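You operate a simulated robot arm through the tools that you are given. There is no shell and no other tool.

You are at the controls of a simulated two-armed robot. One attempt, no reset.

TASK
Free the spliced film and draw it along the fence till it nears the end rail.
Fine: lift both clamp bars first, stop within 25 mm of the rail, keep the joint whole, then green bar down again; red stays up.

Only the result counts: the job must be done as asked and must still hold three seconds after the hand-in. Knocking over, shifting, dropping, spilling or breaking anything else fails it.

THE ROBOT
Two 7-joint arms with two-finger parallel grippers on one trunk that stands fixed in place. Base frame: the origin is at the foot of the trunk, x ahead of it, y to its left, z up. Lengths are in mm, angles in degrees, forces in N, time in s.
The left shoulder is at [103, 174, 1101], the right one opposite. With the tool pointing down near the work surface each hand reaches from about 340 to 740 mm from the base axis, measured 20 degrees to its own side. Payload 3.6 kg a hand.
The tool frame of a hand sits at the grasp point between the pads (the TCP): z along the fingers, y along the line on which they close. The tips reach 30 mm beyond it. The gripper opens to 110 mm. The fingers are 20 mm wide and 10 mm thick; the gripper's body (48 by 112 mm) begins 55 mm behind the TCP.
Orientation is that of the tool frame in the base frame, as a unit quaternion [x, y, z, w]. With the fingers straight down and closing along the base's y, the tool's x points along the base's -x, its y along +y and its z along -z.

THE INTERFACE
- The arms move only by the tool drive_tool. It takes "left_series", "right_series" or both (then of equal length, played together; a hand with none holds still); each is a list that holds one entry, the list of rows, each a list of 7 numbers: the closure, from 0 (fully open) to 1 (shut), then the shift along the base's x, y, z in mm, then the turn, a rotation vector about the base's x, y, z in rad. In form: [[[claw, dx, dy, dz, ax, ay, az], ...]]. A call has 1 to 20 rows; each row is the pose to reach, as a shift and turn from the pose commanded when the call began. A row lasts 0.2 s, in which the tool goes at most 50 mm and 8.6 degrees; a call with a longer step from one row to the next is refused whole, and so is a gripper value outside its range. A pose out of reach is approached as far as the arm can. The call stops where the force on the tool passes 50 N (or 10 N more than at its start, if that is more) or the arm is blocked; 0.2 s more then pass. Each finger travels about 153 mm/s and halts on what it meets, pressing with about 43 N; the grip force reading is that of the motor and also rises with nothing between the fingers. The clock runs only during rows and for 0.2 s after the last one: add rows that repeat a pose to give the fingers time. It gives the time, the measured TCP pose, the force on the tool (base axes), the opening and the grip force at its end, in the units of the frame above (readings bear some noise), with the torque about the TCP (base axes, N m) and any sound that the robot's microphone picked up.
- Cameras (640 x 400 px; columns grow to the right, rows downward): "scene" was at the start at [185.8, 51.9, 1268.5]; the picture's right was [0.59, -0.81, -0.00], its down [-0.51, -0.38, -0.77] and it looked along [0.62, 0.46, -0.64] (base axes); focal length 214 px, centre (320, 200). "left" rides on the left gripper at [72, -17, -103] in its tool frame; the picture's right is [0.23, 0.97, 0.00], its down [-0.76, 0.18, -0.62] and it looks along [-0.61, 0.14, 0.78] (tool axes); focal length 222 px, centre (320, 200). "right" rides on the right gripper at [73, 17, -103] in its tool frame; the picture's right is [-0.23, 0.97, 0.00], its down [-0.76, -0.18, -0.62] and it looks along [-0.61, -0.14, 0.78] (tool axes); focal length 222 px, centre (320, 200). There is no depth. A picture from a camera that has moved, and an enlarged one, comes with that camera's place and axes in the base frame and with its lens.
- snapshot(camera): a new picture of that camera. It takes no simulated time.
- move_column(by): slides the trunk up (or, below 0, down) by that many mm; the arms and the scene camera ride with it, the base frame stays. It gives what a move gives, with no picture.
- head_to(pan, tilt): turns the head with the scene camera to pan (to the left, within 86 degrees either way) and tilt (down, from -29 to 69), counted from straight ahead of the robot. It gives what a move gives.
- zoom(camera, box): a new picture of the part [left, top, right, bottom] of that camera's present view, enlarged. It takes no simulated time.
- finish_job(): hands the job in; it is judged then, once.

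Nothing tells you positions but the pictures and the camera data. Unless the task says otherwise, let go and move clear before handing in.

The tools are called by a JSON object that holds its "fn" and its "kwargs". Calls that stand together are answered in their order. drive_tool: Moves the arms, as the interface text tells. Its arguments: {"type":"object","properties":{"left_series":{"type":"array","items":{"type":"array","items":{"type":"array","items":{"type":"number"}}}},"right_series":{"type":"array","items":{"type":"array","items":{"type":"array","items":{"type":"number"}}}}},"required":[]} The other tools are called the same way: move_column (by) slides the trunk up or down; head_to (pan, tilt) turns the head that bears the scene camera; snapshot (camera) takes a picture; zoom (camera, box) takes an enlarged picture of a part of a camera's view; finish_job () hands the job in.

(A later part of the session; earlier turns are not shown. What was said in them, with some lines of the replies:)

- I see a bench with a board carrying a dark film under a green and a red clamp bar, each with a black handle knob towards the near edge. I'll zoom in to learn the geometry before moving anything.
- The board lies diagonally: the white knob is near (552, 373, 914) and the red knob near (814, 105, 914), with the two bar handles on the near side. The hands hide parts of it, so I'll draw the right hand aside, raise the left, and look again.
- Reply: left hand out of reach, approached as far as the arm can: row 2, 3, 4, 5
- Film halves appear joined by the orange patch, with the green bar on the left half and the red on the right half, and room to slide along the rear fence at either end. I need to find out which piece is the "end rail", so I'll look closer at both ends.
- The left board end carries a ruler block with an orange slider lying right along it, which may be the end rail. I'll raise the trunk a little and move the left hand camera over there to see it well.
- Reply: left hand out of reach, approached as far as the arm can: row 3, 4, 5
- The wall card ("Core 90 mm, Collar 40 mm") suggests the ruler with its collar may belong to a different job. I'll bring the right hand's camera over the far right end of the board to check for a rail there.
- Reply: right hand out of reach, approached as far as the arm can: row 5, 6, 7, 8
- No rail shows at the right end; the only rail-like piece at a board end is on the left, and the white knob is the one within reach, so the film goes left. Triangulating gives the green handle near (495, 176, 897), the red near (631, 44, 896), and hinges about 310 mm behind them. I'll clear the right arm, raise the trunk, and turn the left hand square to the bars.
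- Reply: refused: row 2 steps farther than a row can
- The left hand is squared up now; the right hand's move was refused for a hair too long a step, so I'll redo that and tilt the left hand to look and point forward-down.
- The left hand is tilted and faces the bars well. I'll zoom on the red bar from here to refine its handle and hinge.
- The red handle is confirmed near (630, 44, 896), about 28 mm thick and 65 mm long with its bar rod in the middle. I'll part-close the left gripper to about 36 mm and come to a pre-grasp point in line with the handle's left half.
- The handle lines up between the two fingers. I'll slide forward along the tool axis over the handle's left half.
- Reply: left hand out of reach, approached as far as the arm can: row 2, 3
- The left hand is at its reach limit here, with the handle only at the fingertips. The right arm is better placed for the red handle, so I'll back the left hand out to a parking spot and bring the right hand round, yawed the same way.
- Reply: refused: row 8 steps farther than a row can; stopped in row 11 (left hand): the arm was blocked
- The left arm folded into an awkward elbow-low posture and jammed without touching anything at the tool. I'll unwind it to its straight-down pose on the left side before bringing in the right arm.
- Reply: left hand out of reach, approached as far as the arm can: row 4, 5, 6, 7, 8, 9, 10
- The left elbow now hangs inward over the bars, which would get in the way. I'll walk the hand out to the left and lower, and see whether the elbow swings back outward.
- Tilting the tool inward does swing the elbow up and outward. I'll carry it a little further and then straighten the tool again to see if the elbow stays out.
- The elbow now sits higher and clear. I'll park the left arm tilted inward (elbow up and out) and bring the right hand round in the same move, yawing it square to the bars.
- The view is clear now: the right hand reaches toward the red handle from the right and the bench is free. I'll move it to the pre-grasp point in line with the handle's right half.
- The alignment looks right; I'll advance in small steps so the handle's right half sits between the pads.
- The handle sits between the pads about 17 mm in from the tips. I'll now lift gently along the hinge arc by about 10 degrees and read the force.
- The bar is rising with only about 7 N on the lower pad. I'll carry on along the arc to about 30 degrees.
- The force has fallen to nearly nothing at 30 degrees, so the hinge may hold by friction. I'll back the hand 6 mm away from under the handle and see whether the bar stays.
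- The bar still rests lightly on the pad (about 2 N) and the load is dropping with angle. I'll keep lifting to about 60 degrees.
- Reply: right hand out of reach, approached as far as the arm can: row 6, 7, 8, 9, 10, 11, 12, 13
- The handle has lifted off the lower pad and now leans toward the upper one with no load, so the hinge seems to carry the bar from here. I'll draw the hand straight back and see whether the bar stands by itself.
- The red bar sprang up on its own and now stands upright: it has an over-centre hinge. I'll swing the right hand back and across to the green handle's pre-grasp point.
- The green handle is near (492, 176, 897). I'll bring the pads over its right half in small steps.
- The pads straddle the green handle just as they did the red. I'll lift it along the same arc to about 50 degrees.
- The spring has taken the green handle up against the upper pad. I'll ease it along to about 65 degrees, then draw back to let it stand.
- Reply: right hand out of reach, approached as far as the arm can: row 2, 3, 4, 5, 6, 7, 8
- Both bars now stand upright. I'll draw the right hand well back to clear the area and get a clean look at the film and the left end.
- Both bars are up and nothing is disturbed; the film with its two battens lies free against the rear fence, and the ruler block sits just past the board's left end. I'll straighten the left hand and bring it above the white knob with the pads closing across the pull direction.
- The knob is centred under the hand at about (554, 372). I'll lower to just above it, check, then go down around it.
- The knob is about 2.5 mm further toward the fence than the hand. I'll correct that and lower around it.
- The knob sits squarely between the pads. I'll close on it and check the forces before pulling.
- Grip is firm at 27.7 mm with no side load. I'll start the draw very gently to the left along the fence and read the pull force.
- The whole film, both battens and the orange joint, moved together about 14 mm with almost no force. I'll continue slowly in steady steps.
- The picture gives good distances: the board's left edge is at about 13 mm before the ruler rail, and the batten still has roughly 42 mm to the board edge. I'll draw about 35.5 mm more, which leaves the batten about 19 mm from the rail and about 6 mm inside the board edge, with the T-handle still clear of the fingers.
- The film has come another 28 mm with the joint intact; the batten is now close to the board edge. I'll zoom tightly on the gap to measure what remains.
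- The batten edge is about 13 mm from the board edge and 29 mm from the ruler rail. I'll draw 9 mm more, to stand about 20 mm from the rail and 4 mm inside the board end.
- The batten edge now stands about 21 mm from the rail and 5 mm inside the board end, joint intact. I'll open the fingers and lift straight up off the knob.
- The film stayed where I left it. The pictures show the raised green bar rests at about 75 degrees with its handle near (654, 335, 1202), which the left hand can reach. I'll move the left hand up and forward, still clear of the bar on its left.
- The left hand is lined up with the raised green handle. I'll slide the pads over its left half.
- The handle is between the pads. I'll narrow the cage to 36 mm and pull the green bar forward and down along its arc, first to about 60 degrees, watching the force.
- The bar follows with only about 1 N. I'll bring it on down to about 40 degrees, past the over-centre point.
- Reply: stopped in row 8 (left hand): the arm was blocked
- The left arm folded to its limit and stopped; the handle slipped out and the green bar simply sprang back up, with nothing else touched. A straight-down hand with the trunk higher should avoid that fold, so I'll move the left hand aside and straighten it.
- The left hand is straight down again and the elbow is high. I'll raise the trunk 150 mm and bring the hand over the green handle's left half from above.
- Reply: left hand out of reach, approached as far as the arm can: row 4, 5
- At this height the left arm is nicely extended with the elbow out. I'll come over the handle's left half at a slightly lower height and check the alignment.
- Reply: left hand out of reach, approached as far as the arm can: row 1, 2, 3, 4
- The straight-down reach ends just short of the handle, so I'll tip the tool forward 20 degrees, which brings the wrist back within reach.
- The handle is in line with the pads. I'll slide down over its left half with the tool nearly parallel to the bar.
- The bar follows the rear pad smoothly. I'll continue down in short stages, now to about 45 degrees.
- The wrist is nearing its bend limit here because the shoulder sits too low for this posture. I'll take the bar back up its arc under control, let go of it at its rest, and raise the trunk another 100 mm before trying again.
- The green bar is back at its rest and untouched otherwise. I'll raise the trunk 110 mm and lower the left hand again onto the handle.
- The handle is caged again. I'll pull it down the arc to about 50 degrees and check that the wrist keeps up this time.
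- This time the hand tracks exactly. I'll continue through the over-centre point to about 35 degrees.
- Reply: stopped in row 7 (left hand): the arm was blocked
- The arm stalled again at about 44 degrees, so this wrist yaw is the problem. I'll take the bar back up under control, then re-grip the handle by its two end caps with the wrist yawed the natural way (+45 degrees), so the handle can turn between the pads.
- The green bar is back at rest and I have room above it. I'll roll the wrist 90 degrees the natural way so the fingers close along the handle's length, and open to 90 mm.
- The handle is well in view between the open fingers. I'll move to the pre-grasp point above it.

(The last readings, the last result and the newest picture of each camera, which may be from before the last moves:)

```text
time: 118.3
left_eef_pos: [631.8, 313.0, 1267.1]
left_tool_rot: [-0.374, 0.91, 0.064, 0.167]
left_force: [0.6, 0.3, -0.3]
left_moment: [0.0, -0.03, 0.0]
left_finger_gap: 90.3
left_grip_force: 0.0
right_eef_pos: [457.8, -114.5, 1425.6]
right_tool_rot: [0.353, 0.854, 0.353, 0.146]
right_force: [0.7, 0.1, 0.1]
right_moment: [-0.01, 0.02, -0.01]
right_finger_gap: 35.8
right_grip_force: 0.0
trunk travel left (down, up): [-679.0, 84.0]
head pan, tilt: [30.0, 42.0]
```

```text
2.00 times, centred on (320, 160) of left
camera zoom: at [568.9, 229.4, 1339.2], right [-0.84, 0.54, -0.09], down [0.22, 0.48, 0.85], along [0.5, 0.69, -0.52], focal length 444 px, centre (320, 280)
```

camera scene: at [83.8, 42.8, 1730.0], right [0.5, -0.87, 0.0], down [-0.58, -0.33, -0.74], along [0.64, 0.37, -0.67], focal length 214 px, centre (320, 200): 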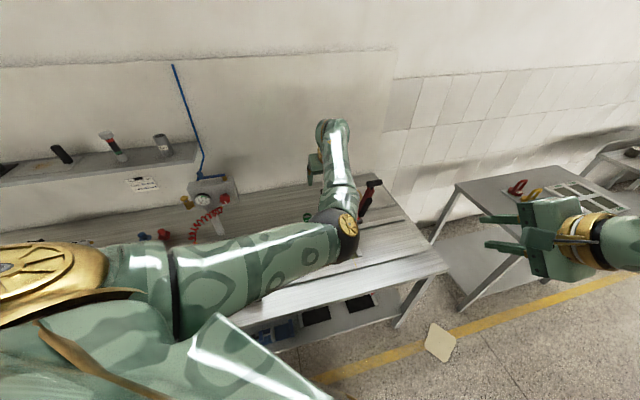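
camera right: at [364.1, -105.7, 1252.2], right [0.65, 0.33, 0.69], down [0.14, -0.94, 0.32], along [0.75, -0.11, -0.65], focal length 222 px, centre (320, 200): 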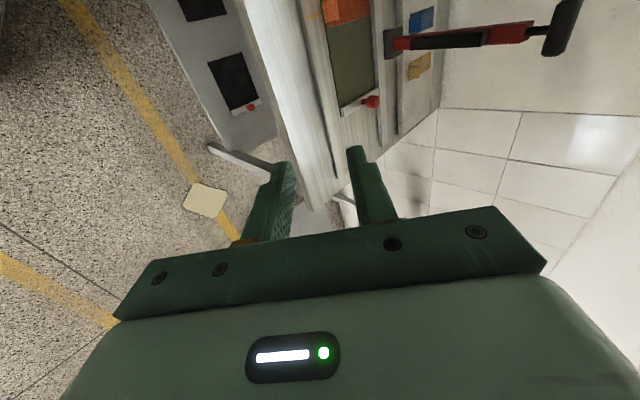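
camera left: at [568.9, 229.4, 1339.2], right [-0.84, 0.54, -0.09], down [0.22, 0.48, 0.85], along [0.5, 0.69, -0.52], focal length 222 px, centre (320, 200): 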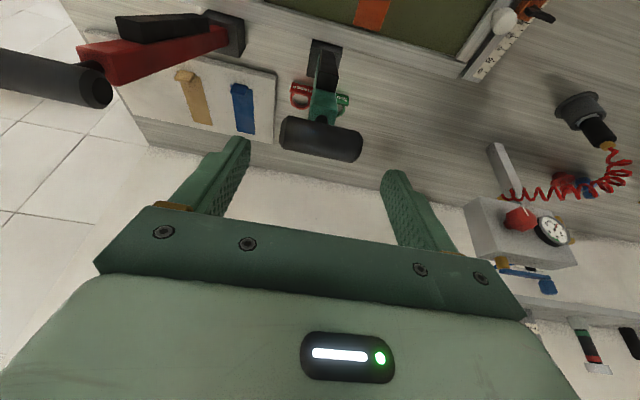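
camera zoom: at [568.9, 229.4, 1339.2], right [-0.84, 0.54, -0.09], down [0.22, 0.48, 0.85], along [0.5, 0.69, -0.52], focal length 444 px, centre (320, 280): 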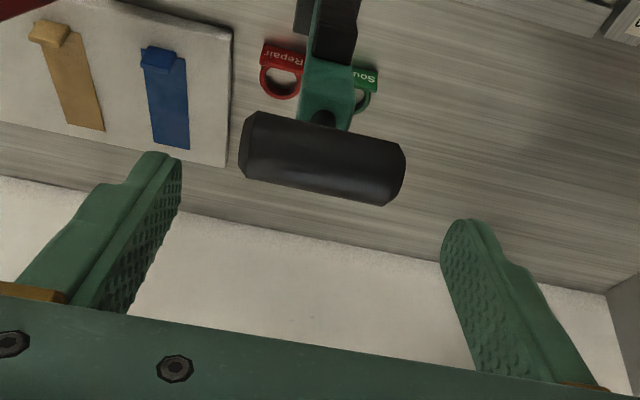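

{"fn": "drive_tool", "kwargs": {"left_series": [[[0.18, 3, 3.2, -12, 0, 0, 0], [0.18, 6.5, 6.8, -24, 0, 0, 0], [0.18, 9.8, 10.2, -36, 0, 0, 0], [0.18, 13, 13.5, -48, 0, 0, 0], [0.18, 15.6, 16.3, -58.6, 0, 0, 0], [0.18, 15.6, 16.3, -58.6, 0, 0, 0]]]}}

{"fn": "zoom", "kwargs": {"camera": "left", "box": [160, 60, 480, 260]}}

```text
time: 119.7
left_eef_pos: [642.4, 331.0, 1207.0]
left_tool_rot: [-0.375, 0.91, 0.064, 0.168]
left_force: [-0.5, -0.5, -0.4]
left_moment: [-0.02, 0.02, -0.02]
left_finger_gap: 90.1
left_grip_force: 0.0
left hand out of reach, approached as far as the arm can: row 5, 6
right_eef_pos: [458.7, -113.7, 1426.1]
right_tool_rot: [0.353, 0.853, 0.354, 0.146]
right_force: [-0.7, -0.3, -0.3]
right_moment: [0.0, 0.02, 0.01]
right_finger_gap: 36.2
right_grip_force: 0.0
trunk travel left (down, up): [-679.0, 84.0]
head pan, tilt: [30.0, 42.0]
```

```text
2.00 times, centred on (320, 160) of left
camera zoom: at [580.3, 247.5, 1279.4], right [-0.83, 0.54, -0.09], down [0.22, 0.48, 0.85], along [0.5, 0.69, -0.52], focal length 444 px, centre (320, 280)
```

zoom: 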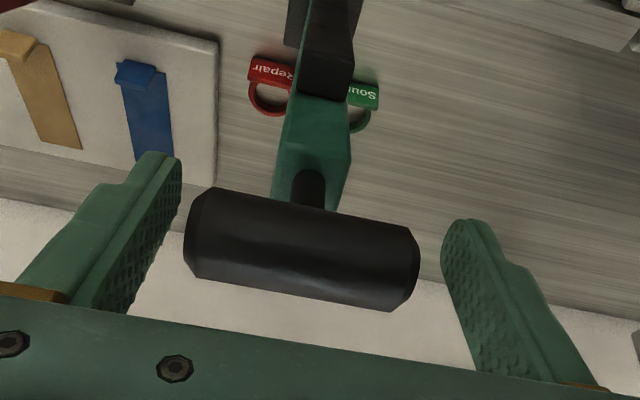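

The hand is a few millimetres short but the end caps lie well within the pads. I'll close on them.

{"fn": "drive_tool", "kwargs": {"left_series": [[[0.3, 0, 0, 0, 0, 0, 0], [0.4, 0, 0, 0, 0, 0, 0], [0.5, 0, 0, 0, 0, 0, 0], [0.5, 0, 0, 0, 0, 0, 0]]]}}

{"fn": "zoom", "kwargs": {"camera": "left", "box": [160, 60, 480, 260]}}

```text
time: 120.7
left_eef_pos: [645.9, 327.8, 1206.3]
left_tool_rot: [-0.374, 0.91, 0.063, 0.166]
left_force: [16.0, -14.2, 3.1]
left_moment: [0.1, -0.05, -0.39]
left_finger_gap: 64.0
left_grip_force: 44.8
right_eef_pos: [461.4, -115.6, 1424.9]
right_tool_rot: [0.354, 0.853, 0.354, 0.145]
right_force: [-0.2, -0.5, -0.2]
right_moment: [-0.03, 0.0, 0.01]
right_finger_gap: 35.9
right_grip_force: 0.0
trunk travel left (down, up): [-679.0, 84.0]
head pan, tilt: [30.0, 42.0]
```

```text
2.00 times, centred on (320, 160) of left
camera zoom: at [583.0, 243.6, 1279.2], right [-0.83, 0.54, -0.09], down [0.22, 0.48, 0.85], along [0.5, 0.69, -0.52], focal length 444 px, centre (320, 280)
```

zoom: 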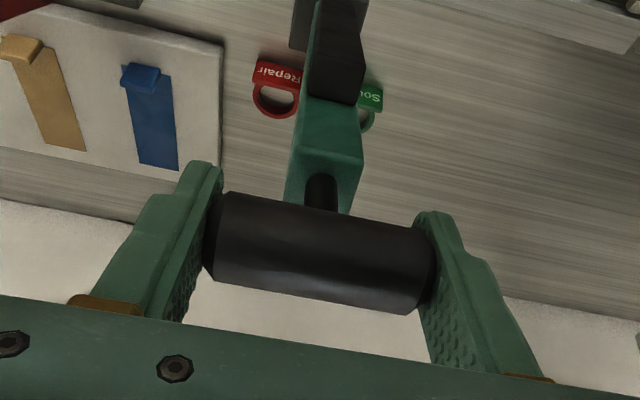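

The grip closed on the caps at 64 mm, with about 20 N of side load because the hand sat 4 mm off-centre. I'll relieve that while pulling the bar down its arc to about 54 degrees.

{"fn": "drive_tool", "kwargs": {"left_series": [[[0.5, 2, -2, 0, 0, 0, 0], [0.5, 3.2, -3.2, 0, 0, 0, 0], [0.5, -6.5, -12.9, -4.9, 0, 0, 0], [0.5, -15.6, -22, -10.2, 0, 0, 0], [0.5, -24.6, -31, -16, 0, 0, 0], [0.5, -33.4, -39.8, -22.4, 0, 0, 0], [0.5, -42, -48.4, -29.3, 0, 0, 0], [0.5, -50.3, -56.7, -36.8, 0, 0, 0], [0.5, -58.5, -64.9, -44.8, 0, 0, 0], [0.5, -58.5, -64.9, -44.8, 0, 0, 0]]]}}

{"fn": "zoom", "kwargs": {"camera": "left", "box": [160, 60, 480, 260]}}

{"fn": "snapshot", "kwargs": {"camera": "scene"}}

```text
time: 122.9
left_eef_pos: [586.4, 268.6, 1161.2]
left_tool_rot: [-0.374, 0.91, 0.064, 0.166]
left_force: [8.3, -1.1, 0.0]
left_moment: [1.55, 0.04, 0.4]
left_finger_gap: 63.8
left_grip_force: 44.6
left hand out of reach, approached as far as the arm can: row 2
right_eef_pos: [460.0, -114.1, 1425.7]
right_tool_rot: [0.354, 0.854, 0.353, 0.146]
right_force: [-0.9, -0.5, 0.9]
right_moment: [0.0, -0.01, -0.01]
right_finger_gap: 36.0
right_grip_force: 0.1
trunk travel left (down, up): [-679.0, 84.0]
head pan, tilt: [30.0, 42.0]
```

```text
2.00 times, centred on (320, 160) of left
camera zoom: at [523.0, 183.0, 1233.6], right [-0.84, 0.54, -0.09], down [0.22, 0.48, 0.85], along [0.5, 0.69, -0.52], focal length 444 px, centre (320, 280)
```

zoom: 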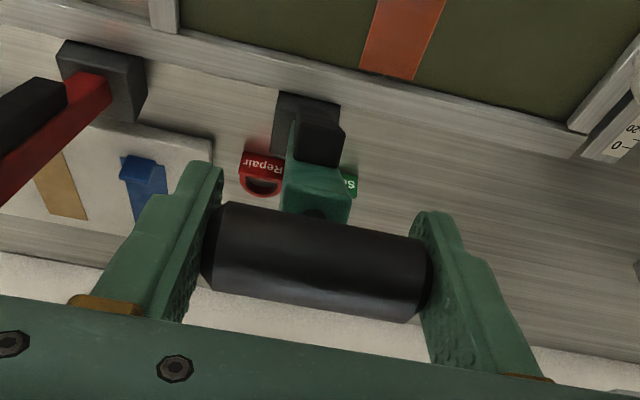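

```text
taken
camera scene: at [85.7, 42.2, 1729.9], right [0.5, -0.87, 0.0], down [-0.58, -0.33, -0.74], along [0.64, 0.37, -0.67], focal length 214 px, centre (320, 200)
```

scene: 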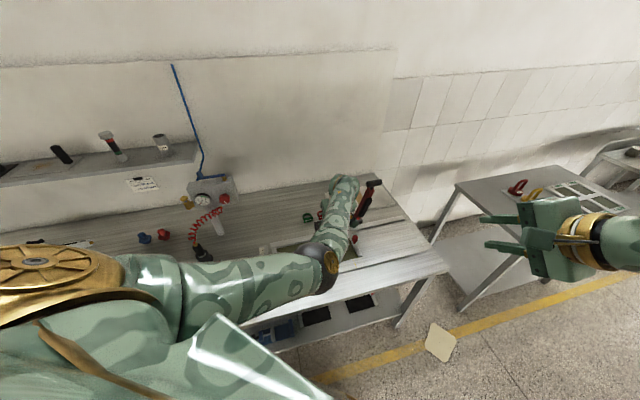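

The bar follows well with a modest load. I'll take it on to about 44 degrees and check the arm tracks.

{"fn": "drive_tool", "kwargs": {"left_series": [[[0.5, -7.8, -7.8, -8.4, 0, 0, 0], [0.5, -15.4, -15.4, -17.4, 0, 0, 0], [0.5, -22.7, -22.7, -26.8, 0, 0, 0], [0.5, -29.7, -29.7, -36.6, 0, 0, 0], [0.5, -29.7, -29.7, -36.6, 0, 0, 0]]]}}

{"fn": "snapshot", "kwargs": {"camera": "scene"}}

```text
time: 124.1
left_eef_pos: [564.3, 245.9, 1136.7]
left_tool_rot: [-0.379, 0.906, 0.064, 0.179]
left_force: [0.9, -4.2, 1.6]
left_moment: [-0.02, 0.5, -0.3]
left_finger_gap: 64.0
left_grip_force: 44.8
right_eef_pos: [459.2, -115.8, 1426.1]
right_tool_rot: [0.354, 0.853, 0.354, 0.146]
right_force: [-0.2, -0.3, -0.5]
right_moment: [0.02, 0.03, 0.05]
right_finger_gap: 35.8
right_grip_force: 0.1
trunk travel left (down, up): [-679.0, 84.0]
head pan, tilt: [30.0, 42.0]
```

```text
taken
camera scene: at [83.7, 41.2, 1730.1], right [0.5, -0.87, 0.0], down [-0.58, -0.33, -0.74], along [0.64, 0.37, -0.67], focal length 214 px, centre (320, 200)
```

scene: 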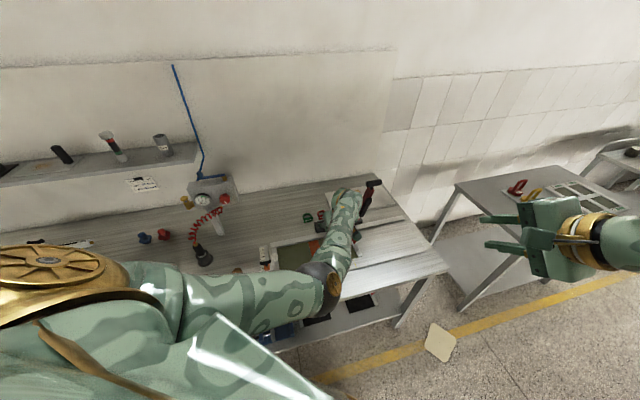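

The arm lags again at the same spot regardless of wrist roll, which points to the upper arm running out of inward swing; leaning the tool back should move the wrist outward. With the handle pivoting between the pads, I'll rotate the tool 20 degrees back to vertical in place and see if the lag clears.

{"fn": "drive_tool", "kwargs": {"left_series": [[[0.5, 0, 0, 0, -0.08, 0.08, 0], [0.5, 0, 0, 0, -0.16, 0.16, 0], [0.5, 0, 0, 0, -0.247, 0.247, 0], [0.5, 0, 0, 0, -0.247, 0.247, 0]]]}}

{"fn": "snapshot", "kwargs": {"camera": "scene"}}

{"fn": "zoom", "kwargs": {"camera": "left", "box": [160, 60, 480, 260]}}

```text
time: 125.1
left_eef_pos: [555.7, 235.5, 1126.2]
left_tool_rot: [-0.381, 0.924, -0.004, 0.005]
left_force: [-0.7, 3.0, 2.9]
left_moment: [0.81, -0.27, -0.65]
left_finger_gap: 63.9
left_grip_force: 44.9
right_eef_pos: [458.3, -114.6, 1427.6]
right_tool_rot: [0.353, 0.854, 0.354, 0.146]
right_force: [0.3, -0.2, -0.2]
right_moment: [0.05, 0.0, 0.02]
right_finger_gap: 35.7
right_grip_force: 0.0
trunk travel left (down, up): [-679.0, 84.0]
head pan, tilt: [30.0, 42.0]
```

```text
taken
camera scene: at [83.2, 42.4, 1730.0], right [0.5, -0.87, 0.0], down [-0.58, -0.33, -0.74], along [0.64, 0.37, -0.67], focal length 214 px, centre (320, 200)
```

scene: 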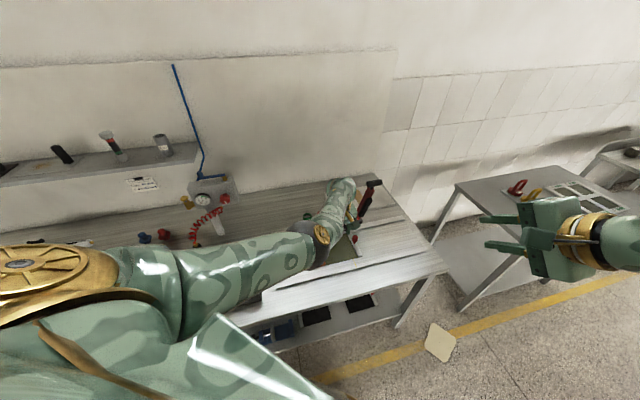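

```text
2.00 times, centred on (320, 160) of left
camera zoom: at [513.6, 174.0, 1229.3], right [-0.85, 0.53, -0.01], down [0.41, 0.66, 0.63], along [0.34, 0.53, -0.78], focal length 444 px, centre (320, 280)
```

zoom: 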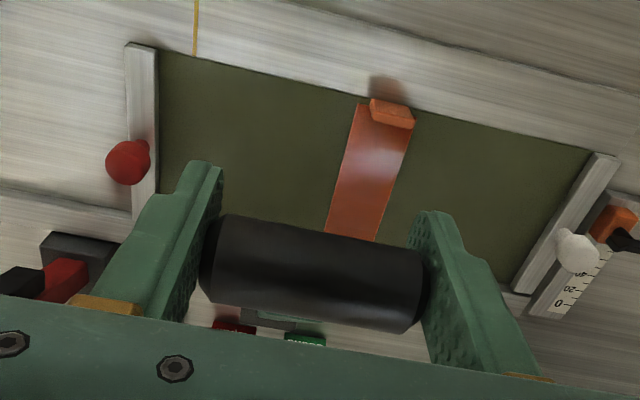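

That cleared it: the hand is now exactly where commanded with the tool upright and the handle still held. I'll continue down the arc to about 34 degrees.

{"fn": "drive_tool", "kwargs": {"left_series": [[[0.5, -6.7, -6.7, -10.3, -0.03, 0.03, 0], [0.5, -13.1, -13.1, -20.9, -0.06, 0.06, 0], [0.5, -19.2, -19.2, -32, -0.09, 0.09, 0], [0.5, -24.8, -24.8, -43.4, -0.12, 0.12, 0], [0.5, -24.8, -24.8, -43.4, -0.12, 0.12, 0]]]}}

{"fn": "zoom", "kwargs": {"camera": "left", "box": [160, 60, 480, 260]}}

{"fn": "snapshot", "kwargs": {"camera": "scene"}}

```text
time: 126.3
left_eef_pos: [528.4, 209.8, 1080.5]
left_tool_rot: [-0.38, 0.921, -0.038, -0.074]
left_force: [16.5, -10.7, -7.2]
left_moment: [-0.33, 1.36, -0.38]
left_finger_gap: 64.3
left_grip_force: 44.5
left hand out of reach, approached as far as the arm can: row 4, 5
right_eef_pos: [462.7, -114.8, 1423.8]
right_tool_rot: [0.354, 0.854, 0.353, 0.145]
right_force: [-0.3, 0.6, -0.1]
right_moment: [-0.01, -0.02, 0.04]
right_finger_gap: 35.7
right_grip_force: 0.0
trunk travel left (down, up): [-679.0, 84.0]
head pan, tilt: [30.0, 42.0]
```

```text
2.00 times, centred on (320, 160) of left
camera zoom: at [500.5, 161.0, 1196.1], right [-0.85, 0.53, 0.02], down [0.47, 0.73, 0.49], along [0.24, 0.42, -0.87], focal length 444 px, centre (320, 280)
```

zoom: 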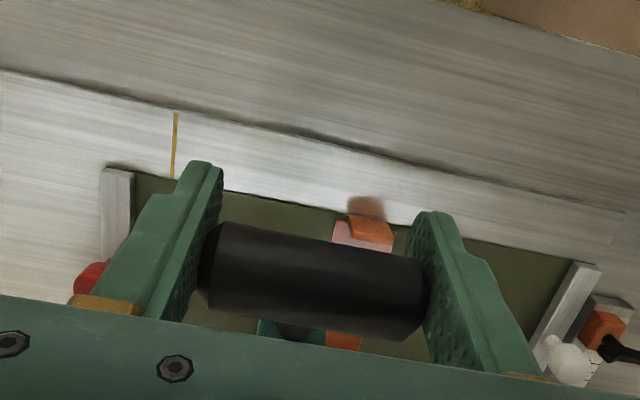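

```text
taken
camera scene: at [88.7, 40.7, 1729.7], right [0.5, -0.87, 0.0], down [-0.58, -0.33, -0.74], along [0.64, 0.37, -0.67], focal length 214 px, centre (320, 200)
```

scene: 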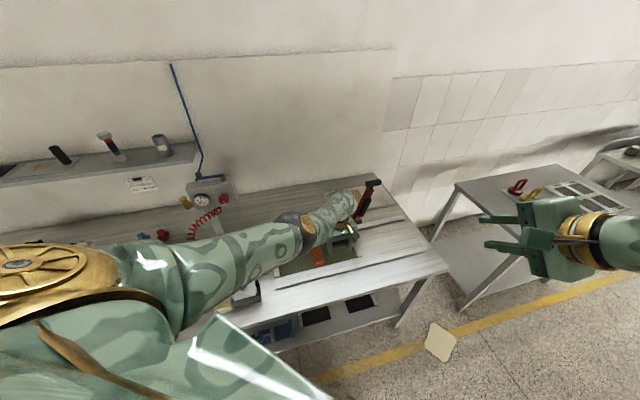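

The bar is past its neutral point at about 33 degrees, but the arm is now at the bottom of its reach with the trunk this high. From here I'll lower the handle with the trunk in small steps, trimming the hand back along the arc between steps.

{"fn": "drive_tool", "kwargs": {"left_series": [[[0.5, 0, -3, 0, 0, 0, 0], [0.5, 0, -5.6, 0, 0, 0, 0], [0.5, 0, -5.6, 0, 0, 0, 0]]]}}

{"fn": "move_column", "kwargs": {"by": -10}}

```text
time: 127.1
left_eef_pos: [527.8, 210.2, 1080.4]
left_tool_rot: [-0.382, 0.921, -0.035, -0.072]
left_force: [14.2, 1.3, -11.7]
left_moment: [-0.14, 1.14, 0.11]
left_finger_gap: 63.9
left_grip_force: 45.0
right_eef_pos: [462.0, -113.5, 1424.8]
right_tool_rot: [0.354, 0.854, 0.352, 0.145]
right_force: [0.1, -0.4, -0.3]
right_moment: [0.01, 0.0, -0.04]
right_finger_gap: 36.1
right_grip_force: 0.1
trunk travel left (down, up): [-679.0, 84.0]
head pan, tilt: [30.0, 42.0]
```

```text
time: 127.7
left_eef_pos: [525.2, 206.1, 1073.2]
left_tool_rot: [-0.379, 0.922, -0.035, -0.072]
left_force: [3.1, -5.1, 3.5]
left_moment: [1.82, 0.45, -0.52]
left_finger_gap: 63.8
left_grip_force: 44.9
right_eef_pos: [458.8, -115.8, 1415.3]
right_tool_rot: [0.353, 0.853, 0.354, 0.146]
right_force: [0.3, 0.2, -0.1]
right_moment: [-0.01, 0.01, 0.02]
right_finger_gap: 35.9
right_grip_force: 0.1
trunk travel left (down, up): [-669.0, 94.0]
head pan, tilt: [30.0, 42.0]
```

The step worked with very little force. I'll repeat it with slightly larger steps.

{"fn": "drive_tool", "kwargs": {"left_series": [[[0.5, -2.5, -2.5, -2, 0, 0, 0], [0.5, -4.5, -4.5, -4, 0, 0, 0], [0.5, -4.5, -4.5, -4, 0, 0, 0]]]}}

{"fn": "move_column", "kwargs": {"by": -15}}

{"fn": "drive_tool", "kwargs": {"left_series": [[[0.5, -3, -3, -2, 0, 0, 0], [0.5, -6, -6, -4, 0, 0, 0], [0.5, -6, -6, -4, 0, 0, 0]]]}}

{"fn": "move_column", "kwargs": {"by": -15}}

```text
time: 128.5
left_eef_pos: [522.9, 204.3, 1069.1]
left_tool_rot: [-0.381, 0.921, -0.036, -0.072]
left_force: [14.9, 1.3, -2.6]
left_moment: [1.51, -0.3, -0.35]
left_finger_gap: 63.9
left_grip_force: 45.1
right_eef_pos: [462.9, -113.3, 1415.7]
right_tool_rot: [0.354, 0.854, 0.353, 0.145]
right_force: [-0.2, -0.7, 0.2]
right_moment: [0.0, -0.01, 0.04]
right_finger_gap: 35.9
right_grip_force: 0.1
trunk travel left (down, up): [-669.0, 94.0]
head pan, tilt: [30.0, 42.0]
```

```text
time: 129.1
left_eef_pos: [517.0, 198.9, 1054.3]
left_tool_rot: [-0.379, 0.922, -0.036, -0.073]
left_force: [-8.0, -16.5, 7.2]
left_moment: [1.23, 1.27, -0.08]
left_finger_gap: 64.2
left_grip_force: 45.0
right_eef_pos: [455.7, -117.4, 1402.0]
right_tool_rot: [0.354, 0.853, 0.353, 0.148]
right_force: [0.8, 0.6, -0.4]
right_moment: [-0.05, 0.0, -0.01]
right_finger_gap: 36.0
right_grip_force: 0.1
trunk travel left (down, up): [-654.0, 109.0]
head pan, tilt: [30.0, 42.0]
```

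```text
time: 129.9
left_eef_pos: [517.0, 195.7, 1050.6]
left_tool_rot: [-0.382, 0.921, -0.035, -0.07]
left_force: [6.9, -7.4, 4.8]
left_moment: [1.65, -0.37, -0.63]
left_finger_gap: 63.9
left_grip_force: 44.7
right_eef_pos: [460.1, -115.0, 1401.0]
right_tool_rot: [0.354, 0.854, 0.353, 0.145]
right_force: [-0.1, 1.0, -0.5]
right_moment: [0.02, -0.01, 0.02]
right_finger_gap: 36.0
right_grip_force: 0.0
trunk travel left (down, up): [-654.0, 109.0]
head pan, tilt: [30.0, 42.0]
```

```text
time: 130.6
left_eef_pos: [510.5, 193.1, 1035.4]
left_tool_rot: [-0.379, 0.922, -0.035, -0.073]
left_force: [-10.0, -19.5, 8.1]
left_moment: [1.18, 1.04, -0.03]
left_finger_gap: 64.2
left_grip_force: 45.6
right_eef_pos: [456.3, -118.0, 1387.9]
right_tool_rot: [0.352, 0.853, 0.356, 0.147]
right_force: [0.4, 0.1, 0.8]
right_moment: [-0.02, 0.0, -0.01]
right_finger_gap: 36.2
right_grip_force: 0.2
trunk travel left (down, up): [-639.0, 124.0]
head pan, tilt: [30.0, 42.0]
```

{"fn": "drive_tool", "kwargs": {"left_series": [[[0.5, -3, -3, 0, -0.02, 0.02, 0], [0.5, -6, -6, -2, -0.04, 0.04, 0], [0.5, -6.5, -6.5, -2, -0.05, 0.05, 0]]]}}

{"fn": "move_column", "kwargs": {"by": -18}}

{"fn": "drive_tool", "kwargs": {"left_series": [[[0.5, -3, -3, 0, -0.02, 0.02, 0], [0.5, -5, -5, -2, -0.04, 0.04, 0], [0.5, -5, -5, -2, -0.05, 0.05, 0]]]}}

{"fn": "move_column", "kwargs": {"by": -18}}

{"fn": "zoom", "kwargs": {"camera": "left", "box": [160, 60, 480, 260]}}

```text
time: 131.4
left_eef_pos: [509.5, 191.0, 1032.3]
left_tool_rot: [-0.381, 0.918, -0.048, -0.104]
left_force: [13.2, -6.5, 0.9]
left_moment: [1.88, -0.07, -0.58]
left_finger_gap: 64.1
left_grip_force: 44.8
right_eef_pos: [460.6, -115.4, 1385.6]
right_tool_rot: [0.353, 0.854, 0.353, 0.146]
right_force: [-0.1, 0.4, 0.1]
right_moment: [0.01, 0.02, 0.02]
right_finger_gap: 35.8
right_grip_force: 0.1
trunk travel left (down, up): [-639.0, 124.0]
head pan, tilt: [30.0, 42.0]
```

```text
time: 132.0
left_eef_pos: [505.4, 186.4, 1015.2]
left_tool_rot: [-0.379, 0.918, -0.05, -0.107]
left_force: [-5.1, -17.4, 2.7]
left_moment: [1.15, 1.46, -0.29]
left_finger_gap: 63.9
left_grip_force: 44.8
right_eef_pos: [457.3, -117.1, 1368.9]
right_tool_rot: [0.354, 0.853, 0.355, 0.146]
right_force: [0.0, -0.1, 0.9]
right_moment: [0.02, 0.01, 0.03]
right_finger_gap: 35.9
right_grip_force: 0.1
trunk travel left (down, up): [-621.0, 142.0]
head pan, tilt: [30.0, 42.0]
```

```text
time: 132.8
left_eef_pos: [503.9, 185.8, 1014.6]
left_tool_rot: [-0.379, 0.913, -0.063, -0.135]
left_force: [20.4, -9.4, 0.1]
left_moment: [1.74, -0.14, -0.52]
left_finger_gap: 64.2
left_grip_force: 44.7
left hand out of reach, approached as far as the arm can: row 3
right_eef_pos: [462.4, -115.5, 1367.1]
right_tool_rot: [0.355, 0.853, 0.353, 0.146]
right_force: [-0.4, 0.2, 0.5]
right_moment: [0.01, -0.02, 0.0]
right_finger_gap: 36.0
right_grip_force: 0.1
trunk travel left (down, up): [-621.0, 142.0]
head pan, tilt: [30.0, 42.0]
```

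```text
time: 133.5
left_eef_pos: [499.2, 181.1, 994.6]
left_tool_rot: [-0.378, 0.913, -0.063, -0.14]
left_force: [9.6, -25.3, -1.0]
left_moment: [0.74, 1.3, -0.57]
left_finger_gap: 64.0
left_grip_force: 45.2
right_eef_pos: [459.6, -118.0, 1350.0]
right_tool_rot: [0.355, 0.853, 0.355, 0.145]
right_force: [0.7, 0.8, 0.1]
right_moment: [-0.02, 0.02, 0.02]
right_finger_gap: 36.2
right_grip_force: 0.0
trunk travel left (down, up): [-603.0, 160.0]
head pan, tilt: [30.0, 42.0]
```

```text
2.00 times, centred on (320, 160) of left
camera zoom: at [483.8, 143.9, 1116.7], right [-0.84, 0.54, 0.06], down [0.52, 0.77, 0.36], along [0.15, 0.34, -0.93], focal length 444 px, centre (320, 280)
```

zoom: 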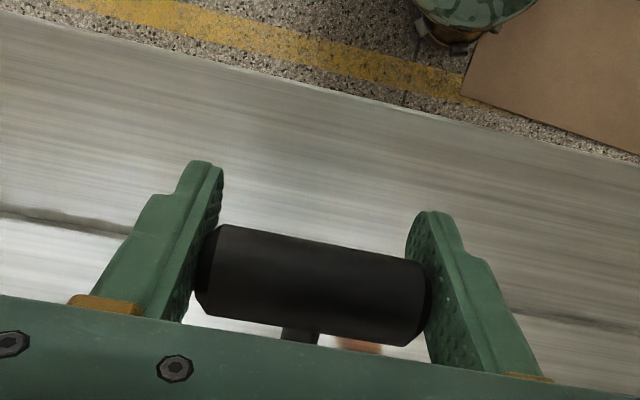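

{"fn": "drive_tool", "kwargs": {"left_series": [[[0.5, 0, -3, 0, 0.025, -0.025, 0], [0.5, 0.2, -5.8, 0, 0.05, -0.05, 0], [0.5, 0.2, -5.8, 0, 0.05, -0.05, 0]]]}}

{"fn": "move_column", "kwargs": {"by": -20}}

{"fn": "drive_tool", "kwargs": {"left_series": [[[0.5, -1, -3, 0, 0.025, -0.025, 0], [0.5, -2, -5, 0, 0.05, -0.05, 0], [0.5, -2, -5, 0, 0.05, -0.05, 0]]]}}

{"fn": "move_column", "kwargs": {"by": -20}}

```text
time: 134.3
left_eef_pos: [499.7, 181.9, 991.5]
left_tool_rot: [-0.379, 0.918, -0.046, -0.107]
left_force: [-29.7, -4.1, 0.4]
left_moment: [-0.02, 1.23, 0.68]
left_finger_gap: 64.2
left_grip_force: 44.8
left hand out of reach, approached as far as the arm can: row 1, 2, 3
right_eef_pos: [454.6, -114.4, 1352.1]
right_tool_rot: [0.353, 0.853, 0.354, 0.147]
right_force: [0.1, 0.2, -0.2]
right_moment: [-0.01, -0.02, -0.04]
right_finger_gap: 36.1
right_grip_force: 0.1
trunk travel left (down, up): [-603.0, 160.0]
head pan, tilt: [30.0, 42.0]
```

```text
time: 134.9
left_eef_pos: [499.0, 180.9, 971.3]
left_tool_rot: [-0.377, 0.919, -0.047, -0.109]
left_force: [-38.1, -3.9, 1.0]
left_moment: [0.04, 1.22, 0.66]
left_finger_gap: 64.0
left_grip_force: 45.1
right_eef_pos: [453.9, -115.0, 1331.8]
right_tool_rot: [0.353, 0.853, 0.354, 0.149]
right_force: [0.5, -0.1, 0.7]
right_moment: [-0.02, -0.01, 0.01]
right_finger_gap: 35.9
right_grip_force: 0.0
trunk travel left (down, up): [-583.0, 180.0]
head pan, tilt: [30.0, 42.0]
```

```text
time: 135.5
left_eef_pos: [498.6, 181.7, 960.6]
left_tool_rot: [-0.377, 0.921, -0.028, -0.095]
left_force: [-35.1, 9.1, 3.0]
left_moment: [-0.36, -1.95, 0.97]
left_finger_gap: 64.5
left_grip_force: 45.0
left hand out of reach, approached as far as the arm can: row 1, 2
right_eef_pos: [457.6, -113.6, 1331.5]
right_tool_rot: [0.353, 0.854, 0.353, 0.147]
right_force: [0.4, 0.6, -0.6]
right_moment: [-0.01, 0.03, 0.04]
right_finger_gap: 36.1
right_grip_force: 0.0
trunk travel left (down, up): [-583.0, 180.0]
head pan, tilt: [30.0, 42.0]
stopped in row 2 (left hand): the force on the tool passed its limit at 55 N (the readings are from after the stop); the commanded pose is now the measured one
```

```text
time: 136.2
left_eef_pos: [502.8, 182.5, 944.6]
left_tool_rot: [-0.378, 0.921, -0.031, -0.089]
left_force: [-19.5, 16.0, -5.5]
left_moment: [-0.5, -0.09, 0.11]
left_finger_gap: 67.7
left_grip_force: 12.4
right_eef_pos: [456.1, -111.4, 1311.6]
right_tool_rot: [0.352, 0.854, 0.353, 0.148]
right_force: [-0.3, -1.1, -0.5]
right_moment: [-0.02, -0.03, -0.05]
right_finger_gap: 36.2
right_grip_force: 0.0
trunk travel left (down, up): [-563.0, 200.0]
head pan, tilt: [30.0, 42.0]
```

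The force limit tripped and the grip reading changed, so I'll look before doing anything more.

{"fn": "zoom", "kwargs": {"camera": "left", "box": [160, 60, 480, 260]}}

{"fn": "snapshot", "kwargs": {"camera": "scene"}}

{"fn": "snapshot", "kwargs": {"camera": "left"}}

```text
2.00 times, centred on (320, 160) of left
camera zoom: at [479.2, 134.1, 1060.1], right [-0.84, 0.54, 0.05], down [0.49, 0.73, 0.47], along [0.22, 0.42, -0.88], focal length 444 px, centre (320, 280)
```

zoom: 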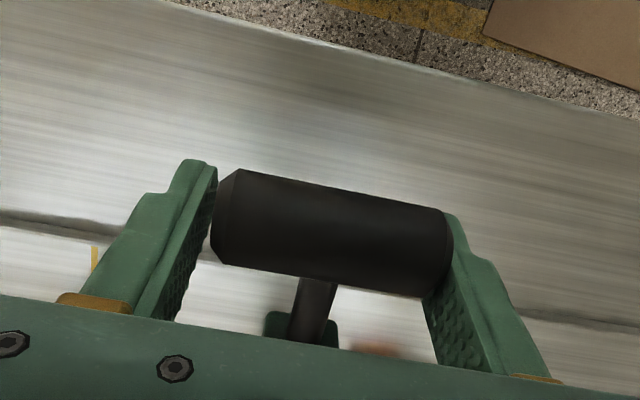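

```text
taken
camera scene: at [84.4, 46.0, 1613.9], right [0.5, -0.87, 0.0], down [-0.58, -0.34, -0.74], along [0.65, 0.37, -0.67], focal length 214 px, centre (320, 200)
```

scene: 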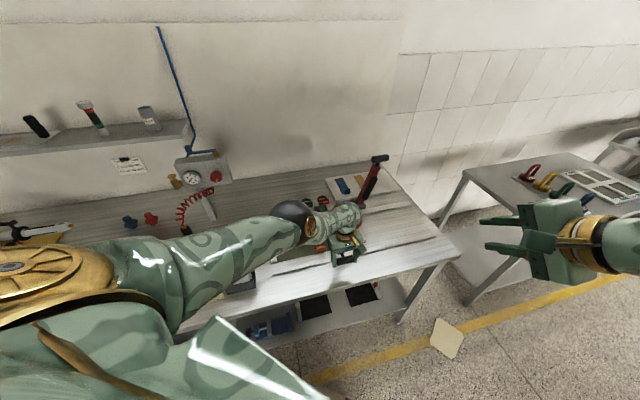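

```text
taken
camera left: at [479.2, 134.1, 1060.1], right [-0.84, 0.54, 0.05], down [0.49, 0.73, 0.47], along [0.22, 0.42, -0.88], focal length 222 px, centre (320, 200)
```

left: 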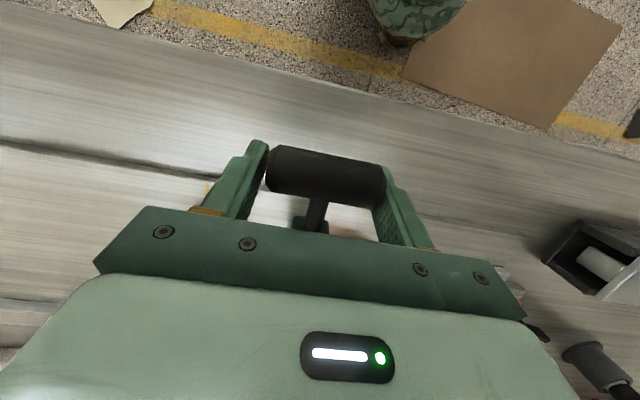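

{"fn": "drive_tool", "kwargs": {"left_series": [[[0.5, 0, 0, 0, 0, 0, 0]]]}}

{"fn": "zoom", "kwargs": {"camera": "left", "box": [220, 110, 430, 250]}}

{"fn": "zoom", "kwargs": {"camera": "scene", "box": [240, 150, 420, 300]}}

```text
time: 136.6
left_eef_pos: [504.9, 183.0, 944.1]
left_tool_rot: [-0.378, 0.921, -0.032, -0.09]
left_force: [-22.2, 17.7, -3.9]
left_moment: [0.03, -0.58, 0.08]
left_finger_gap: 69.0
left_grip_force: 14.3
right_eef_pos: [455.3, -111.3, 1312.5]
right_tool_rot: [0.353, 0.854, 0.352, 0.147]
right_force: [-0.1, -0.1, 0.1]
right_moment: [0.01, -0.03, -0.03]
right_finger_gap: 35.9
right_grip_force: 0.0
trunk travel left (down, up): [-563.0, 200.0]
head pan, tilt: [30.0, 42.0]
```

```text
2.86 times, centred on (325, 180) of left
camera zoom: at [479.7, 133.7, 1060.0], right [-0.84, 0.54, 0.05], down [0.49, 0.73, 0.47], along [0.21, 0.42, -0.88], focal length 635 px, centre (306, 257)
```

zoom: 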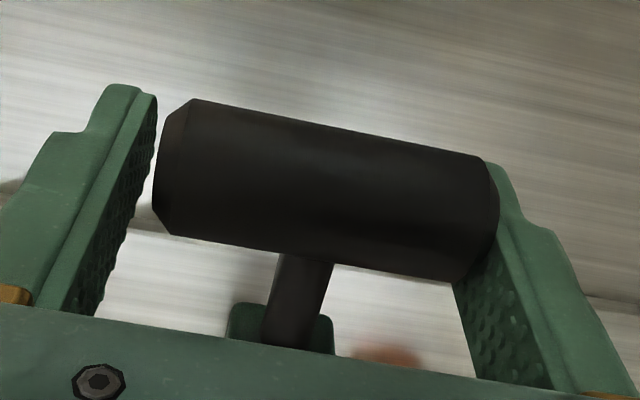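

```text
2.67 times, centred on (330, 225) of scene
camera zoom: at [85.2, 46.0, 1614.0], right [0.5, -0.87, 0.0], down [-0.58, -0.34, -0.74], along [0.64, 0.37, -0.67], focal length 572 px, centre (293, 133)
```

zoom: 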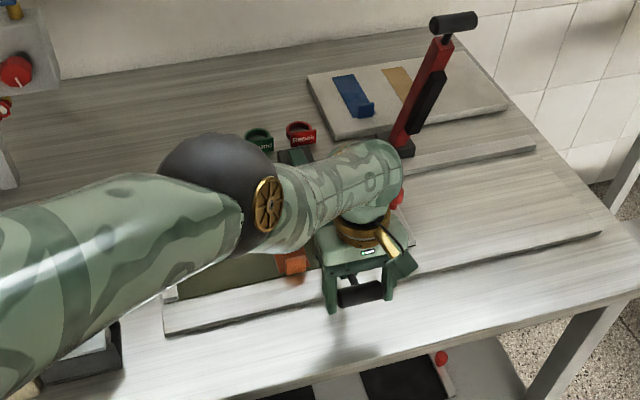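

The handle has worked forward out of the pads at about 10 degrees, past the over-centre point and tending to close. I'll open the fingers gradually so the bar settles the last few centimetres.

{"fn": "drive_tool", "kwargs": {"left_series": [[[0.35, 0, 0, 0, 0, 0, 0], [0.3, 0, 0, 0, 0, 0, 0], [0.25, 0, 0, 0, 0, 0, 0], [0.18, 0, 0, 0, 0, 0, 0], [0.18, 0, 0, 0, 0, 0, 0]]]}}

{"fn": "zoom", "kwargs": {"camera": "left", "box": [160, 60, 480, 260]}}

{"fn": "zoom", "kwargs": {"camera": "scene", "box": [240, 150, 420, 300]}}

```text
time: 137.8
left_eef_pos: [505.9, 177.9, 943.4]
left_tool_rot: [-0.377, 0.921, -0.032, -0.09]
left_force: [0.4, 0.2, 0.9]
left_moment: [0.01, -0.02, 0.01]
left_finger_gap: 90.2
left_grip_force: 0.0
right_eef_pos: [458.3, -114.6, 1311.8]
right_tool_rot: [0.353, 0.854, 0.353, 0.147]
right_force: [-0.2, 1.1, -0.3]
right_moment: [-0.02, -0.01, 0.03]
right_finger_gap: 35.7
right_grip_force: 0.1
trunk travel left (down, up): [-563.0, 200.0]
head pan, tilt: [30.0, 42.0]
```

```text
2.00 times, centred on (320, 160) of left
camera zoom: at [482.1, 130.0, 1059.5], right [-0.84, 0.54, 0.05], down [0.49, 0.73, 0.47], along [0.21, 0.42, -0.88], focal length 444 px, centre (320, 280)
```

zoom: 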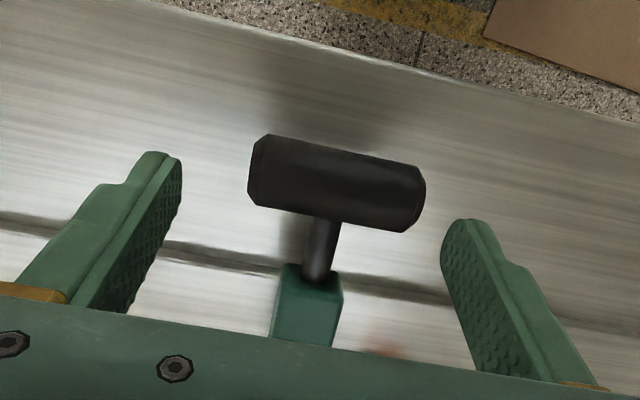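

```text
2.67 times, centred on (330, 225) of scene
camera zoom: at [88.8, 42.5, 1613.8], right [0.5, -0.87, 0.0], down [-0.58, -0.33, -0.74], along [0.64, 0.37, -0.67], focal length 572 px, centre (293, 133)
```

zoom: 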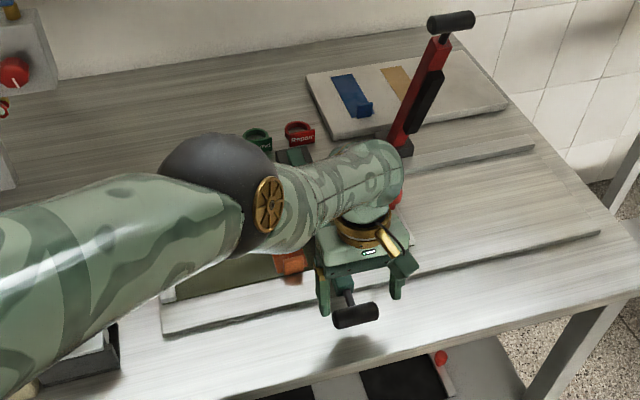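

The green bar has settled back down at its closed position. I'll lift the left hand straight up clear of it.

{"fn": "drive_tool", "kwargs": {"left_series": [[[0.18, 0, 0, 15, 0, 0, 0], [0.18, 0, 0, 35, 0, 0, 0], [0.18, 0, 5, 60, 0, 0, 0], [0.18, 0, 15, 90, 0, 0, 0], [0.18, 0, 30, 120, 0, 0, 0], [0.18, -5, 55, 150, 0, 0, 0], [0.18, -15, 85, 180, 0, 0, 0], [0.18, -30, 120, 205, 0, 0, 0], [0.18, -45, 160, 220, 0, 0, 0], [0.18, -60, 200, 230, 0, 0, 0], [0.18, -75, 240, 240, 0, 0, 0]]]}}

{"fn": "snapshot", "kwargs": {"camera": "scene"}}

{"fn": "zoom", "kwargs": {"camera": "scene", "box": [230, 140, 430, 300]}}

```text
time: 140.2
left_eef_pos: [535.0, 464.0, 1155.7]
left_tool_rot: [-0.378, 0.921, -0.034, -0.091]
left_force: [-0.5, 0.5, 0.7]
left_moment: [-0.01, 0.0, -0.01]
left_finger_gap: 90.2
left_grip_force: 0.0
left hand out of reach, approached as far as the arm can: row 1, 2, 3, 4, 5, 6, 7, 8, 9, 10, 11
right_eef_pos: [457.4, -111.1, 1312.9]
right_tool_rot: [0.353, 0.854, 0.353, 0.147]
right_force: [0.5, 0.8, 0.1]
right_moment: [-0.02, 0.0, 0.02]
right_finger_gap: 36.1
right_grip_force: 0.1
trunk travel left (down, up): [-563.0, 200.0]
head pan, tilt: [30.0, 42.0]
```

```text
taken
camera scene: at [87.8, 44.8, 1613.8], right [0.5, -0.87, 0.0], down [-0.58, -0.34, -0.74], along [0.64, 0.37, -0.67], focal length 214 px, centre (320, 200)
```

scene: 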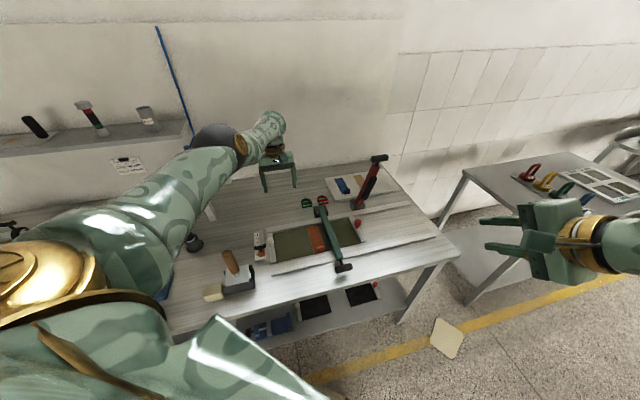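

```text
2.50 times, centred on (330, 220) of scene
camera zoom: at [87.8, 44.8, 1613.8], right [0.5, -0.87, 0.0], down [-0.58, -0.34, -0.74], along [0.64, 0.37, -0.67], focal length 536 px, centre (295, 150)
```

zoom: 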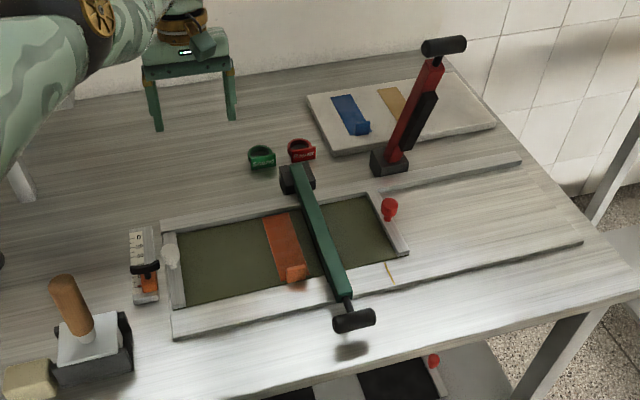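

The picture now shows the green bar down on the film, the red bar up, and the film at the board's left end. I'll check each detail close up.

{"fn": "zoom", "kwargs": {"camera": "scene", "box": [275, 210, 375, 280]}}

{"fn": "zoom", "kwargs": {"camera": "scene", "box": [230, 215, 320, 285]}}

{"fn": "zoom", "kwargs": {"camera": "scene", "box": [290, 140, 430, 240]}}

{"fn": "snapshot", "kwargs": {"camera": "left"}}

```text
5.71 times, centred on (325, 245) of scene
camera zoom: at [87.8, 44.8, 1613.8], right [0.5, -0.87, 0.0], down [-0.58, -0.34, -0.74], along [0.64, 0.37, -0.67], focal length 1226 px, centre (291, -57)
```

zoom: 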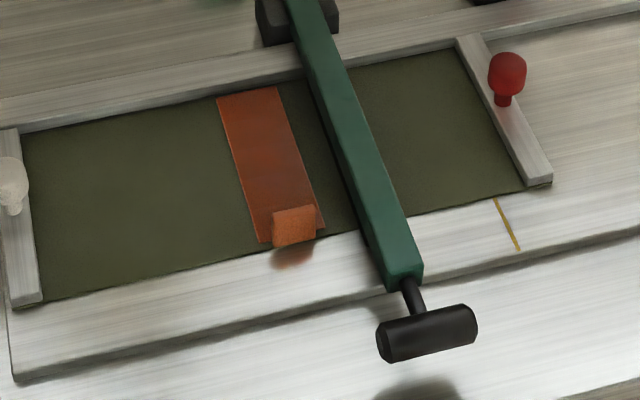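

```text
5.71 times, centred on (275, 250) of scene
camera zoom: at [87.8, 44.8, 1613.8], right [0.5, -0.87, 0.0], down [-0.58, -0.34, -0.74], along [0.64, 0.37, -0.67], focal length 1226 px, centre (577, -86)
```

zoom: 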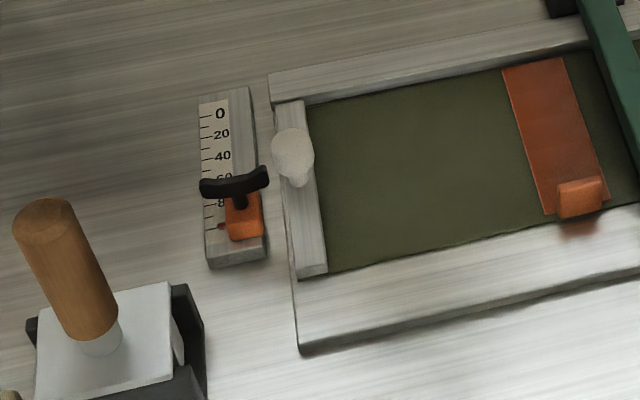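

```text
4.00 times, centred on (360, 190) of scene
camera zoom: at [87.8, 44.8, 1613.8], right [0.5, -0.87, 0.0], down [-0.58, -0.34, -0.74], along [0.64, 0.37, -0.67], focal length 858 px, centre (160, 240)
```

zoom: 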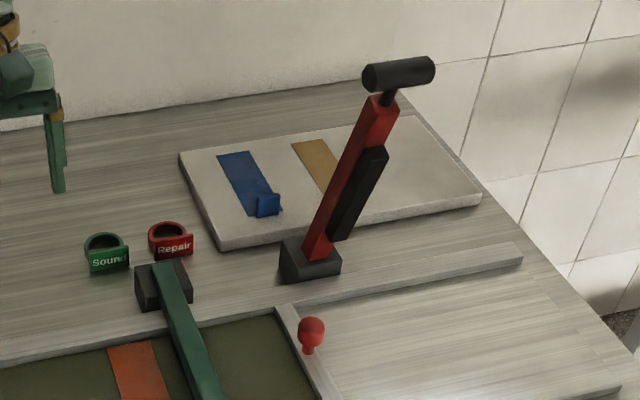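

```text
taken
camera left: at [511.2, 416.5, 1271.8], right [-0.84, 0.54, 0.05], down [0.5, 0.73, 0.47], along [0.21, 0.42, -0.88], focal length 222 px, centre (320, 200)
```

left: 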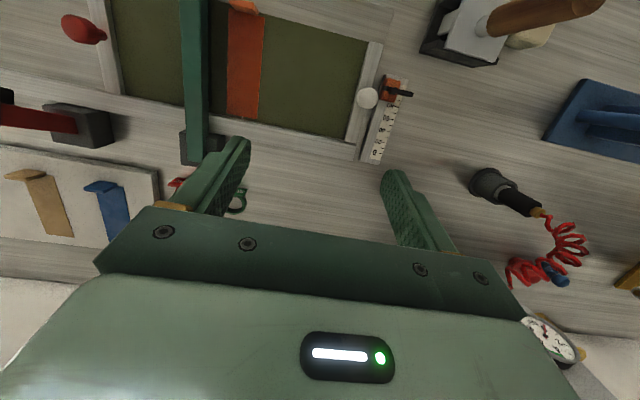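

Everything checks out:
- **Film:** the knob-to-knob distance is still about 378 mm, so the joint is whole. The leading batten stands about 20 mm from the rail, just inside the board end.
- **Bars:** the green bar is closed and the red bar is upright.
- **Bench:** the tags and tools look undisturbed, and both hands are clear.

I'm handing the job in.

{"fn": "finish_job", "kwargs": {}}

```text
The job is handed in.
```

I've handed the job in, and by my last pictures every part of it is met. One thing I had to decide myself: no piece is marked as the "end rail". I took it to be the ruler block just past the board's left end, and placed the film so it would also count if the board's left edge was meant.

- **Bars up first:** I lifted both clamp bars before touching the film, and they stayed up.
- **Film:** I pulled it by the white knob about 154 mm left along the fence. Its leading end strip now sits about 20 mm from the ruler block and about 5 mm inside the board edge.
- **Joint:** it is whole. The distance between the two end knobs is still about 378 mm, the same as at the start.
- **Green bar:** it is down again at its original position, on the right half of the film and clear of the orange tape. Lowering it took several tries. The handle slipped out twice: once early on, when the bar sprang back up, and again about 10 degrees from closed, so the bar dropped the last few centimetres on its own. The film did not shift.
- **Red bar:** it is still up.

Nothing else on the bench looks moved, and both hands are clear.
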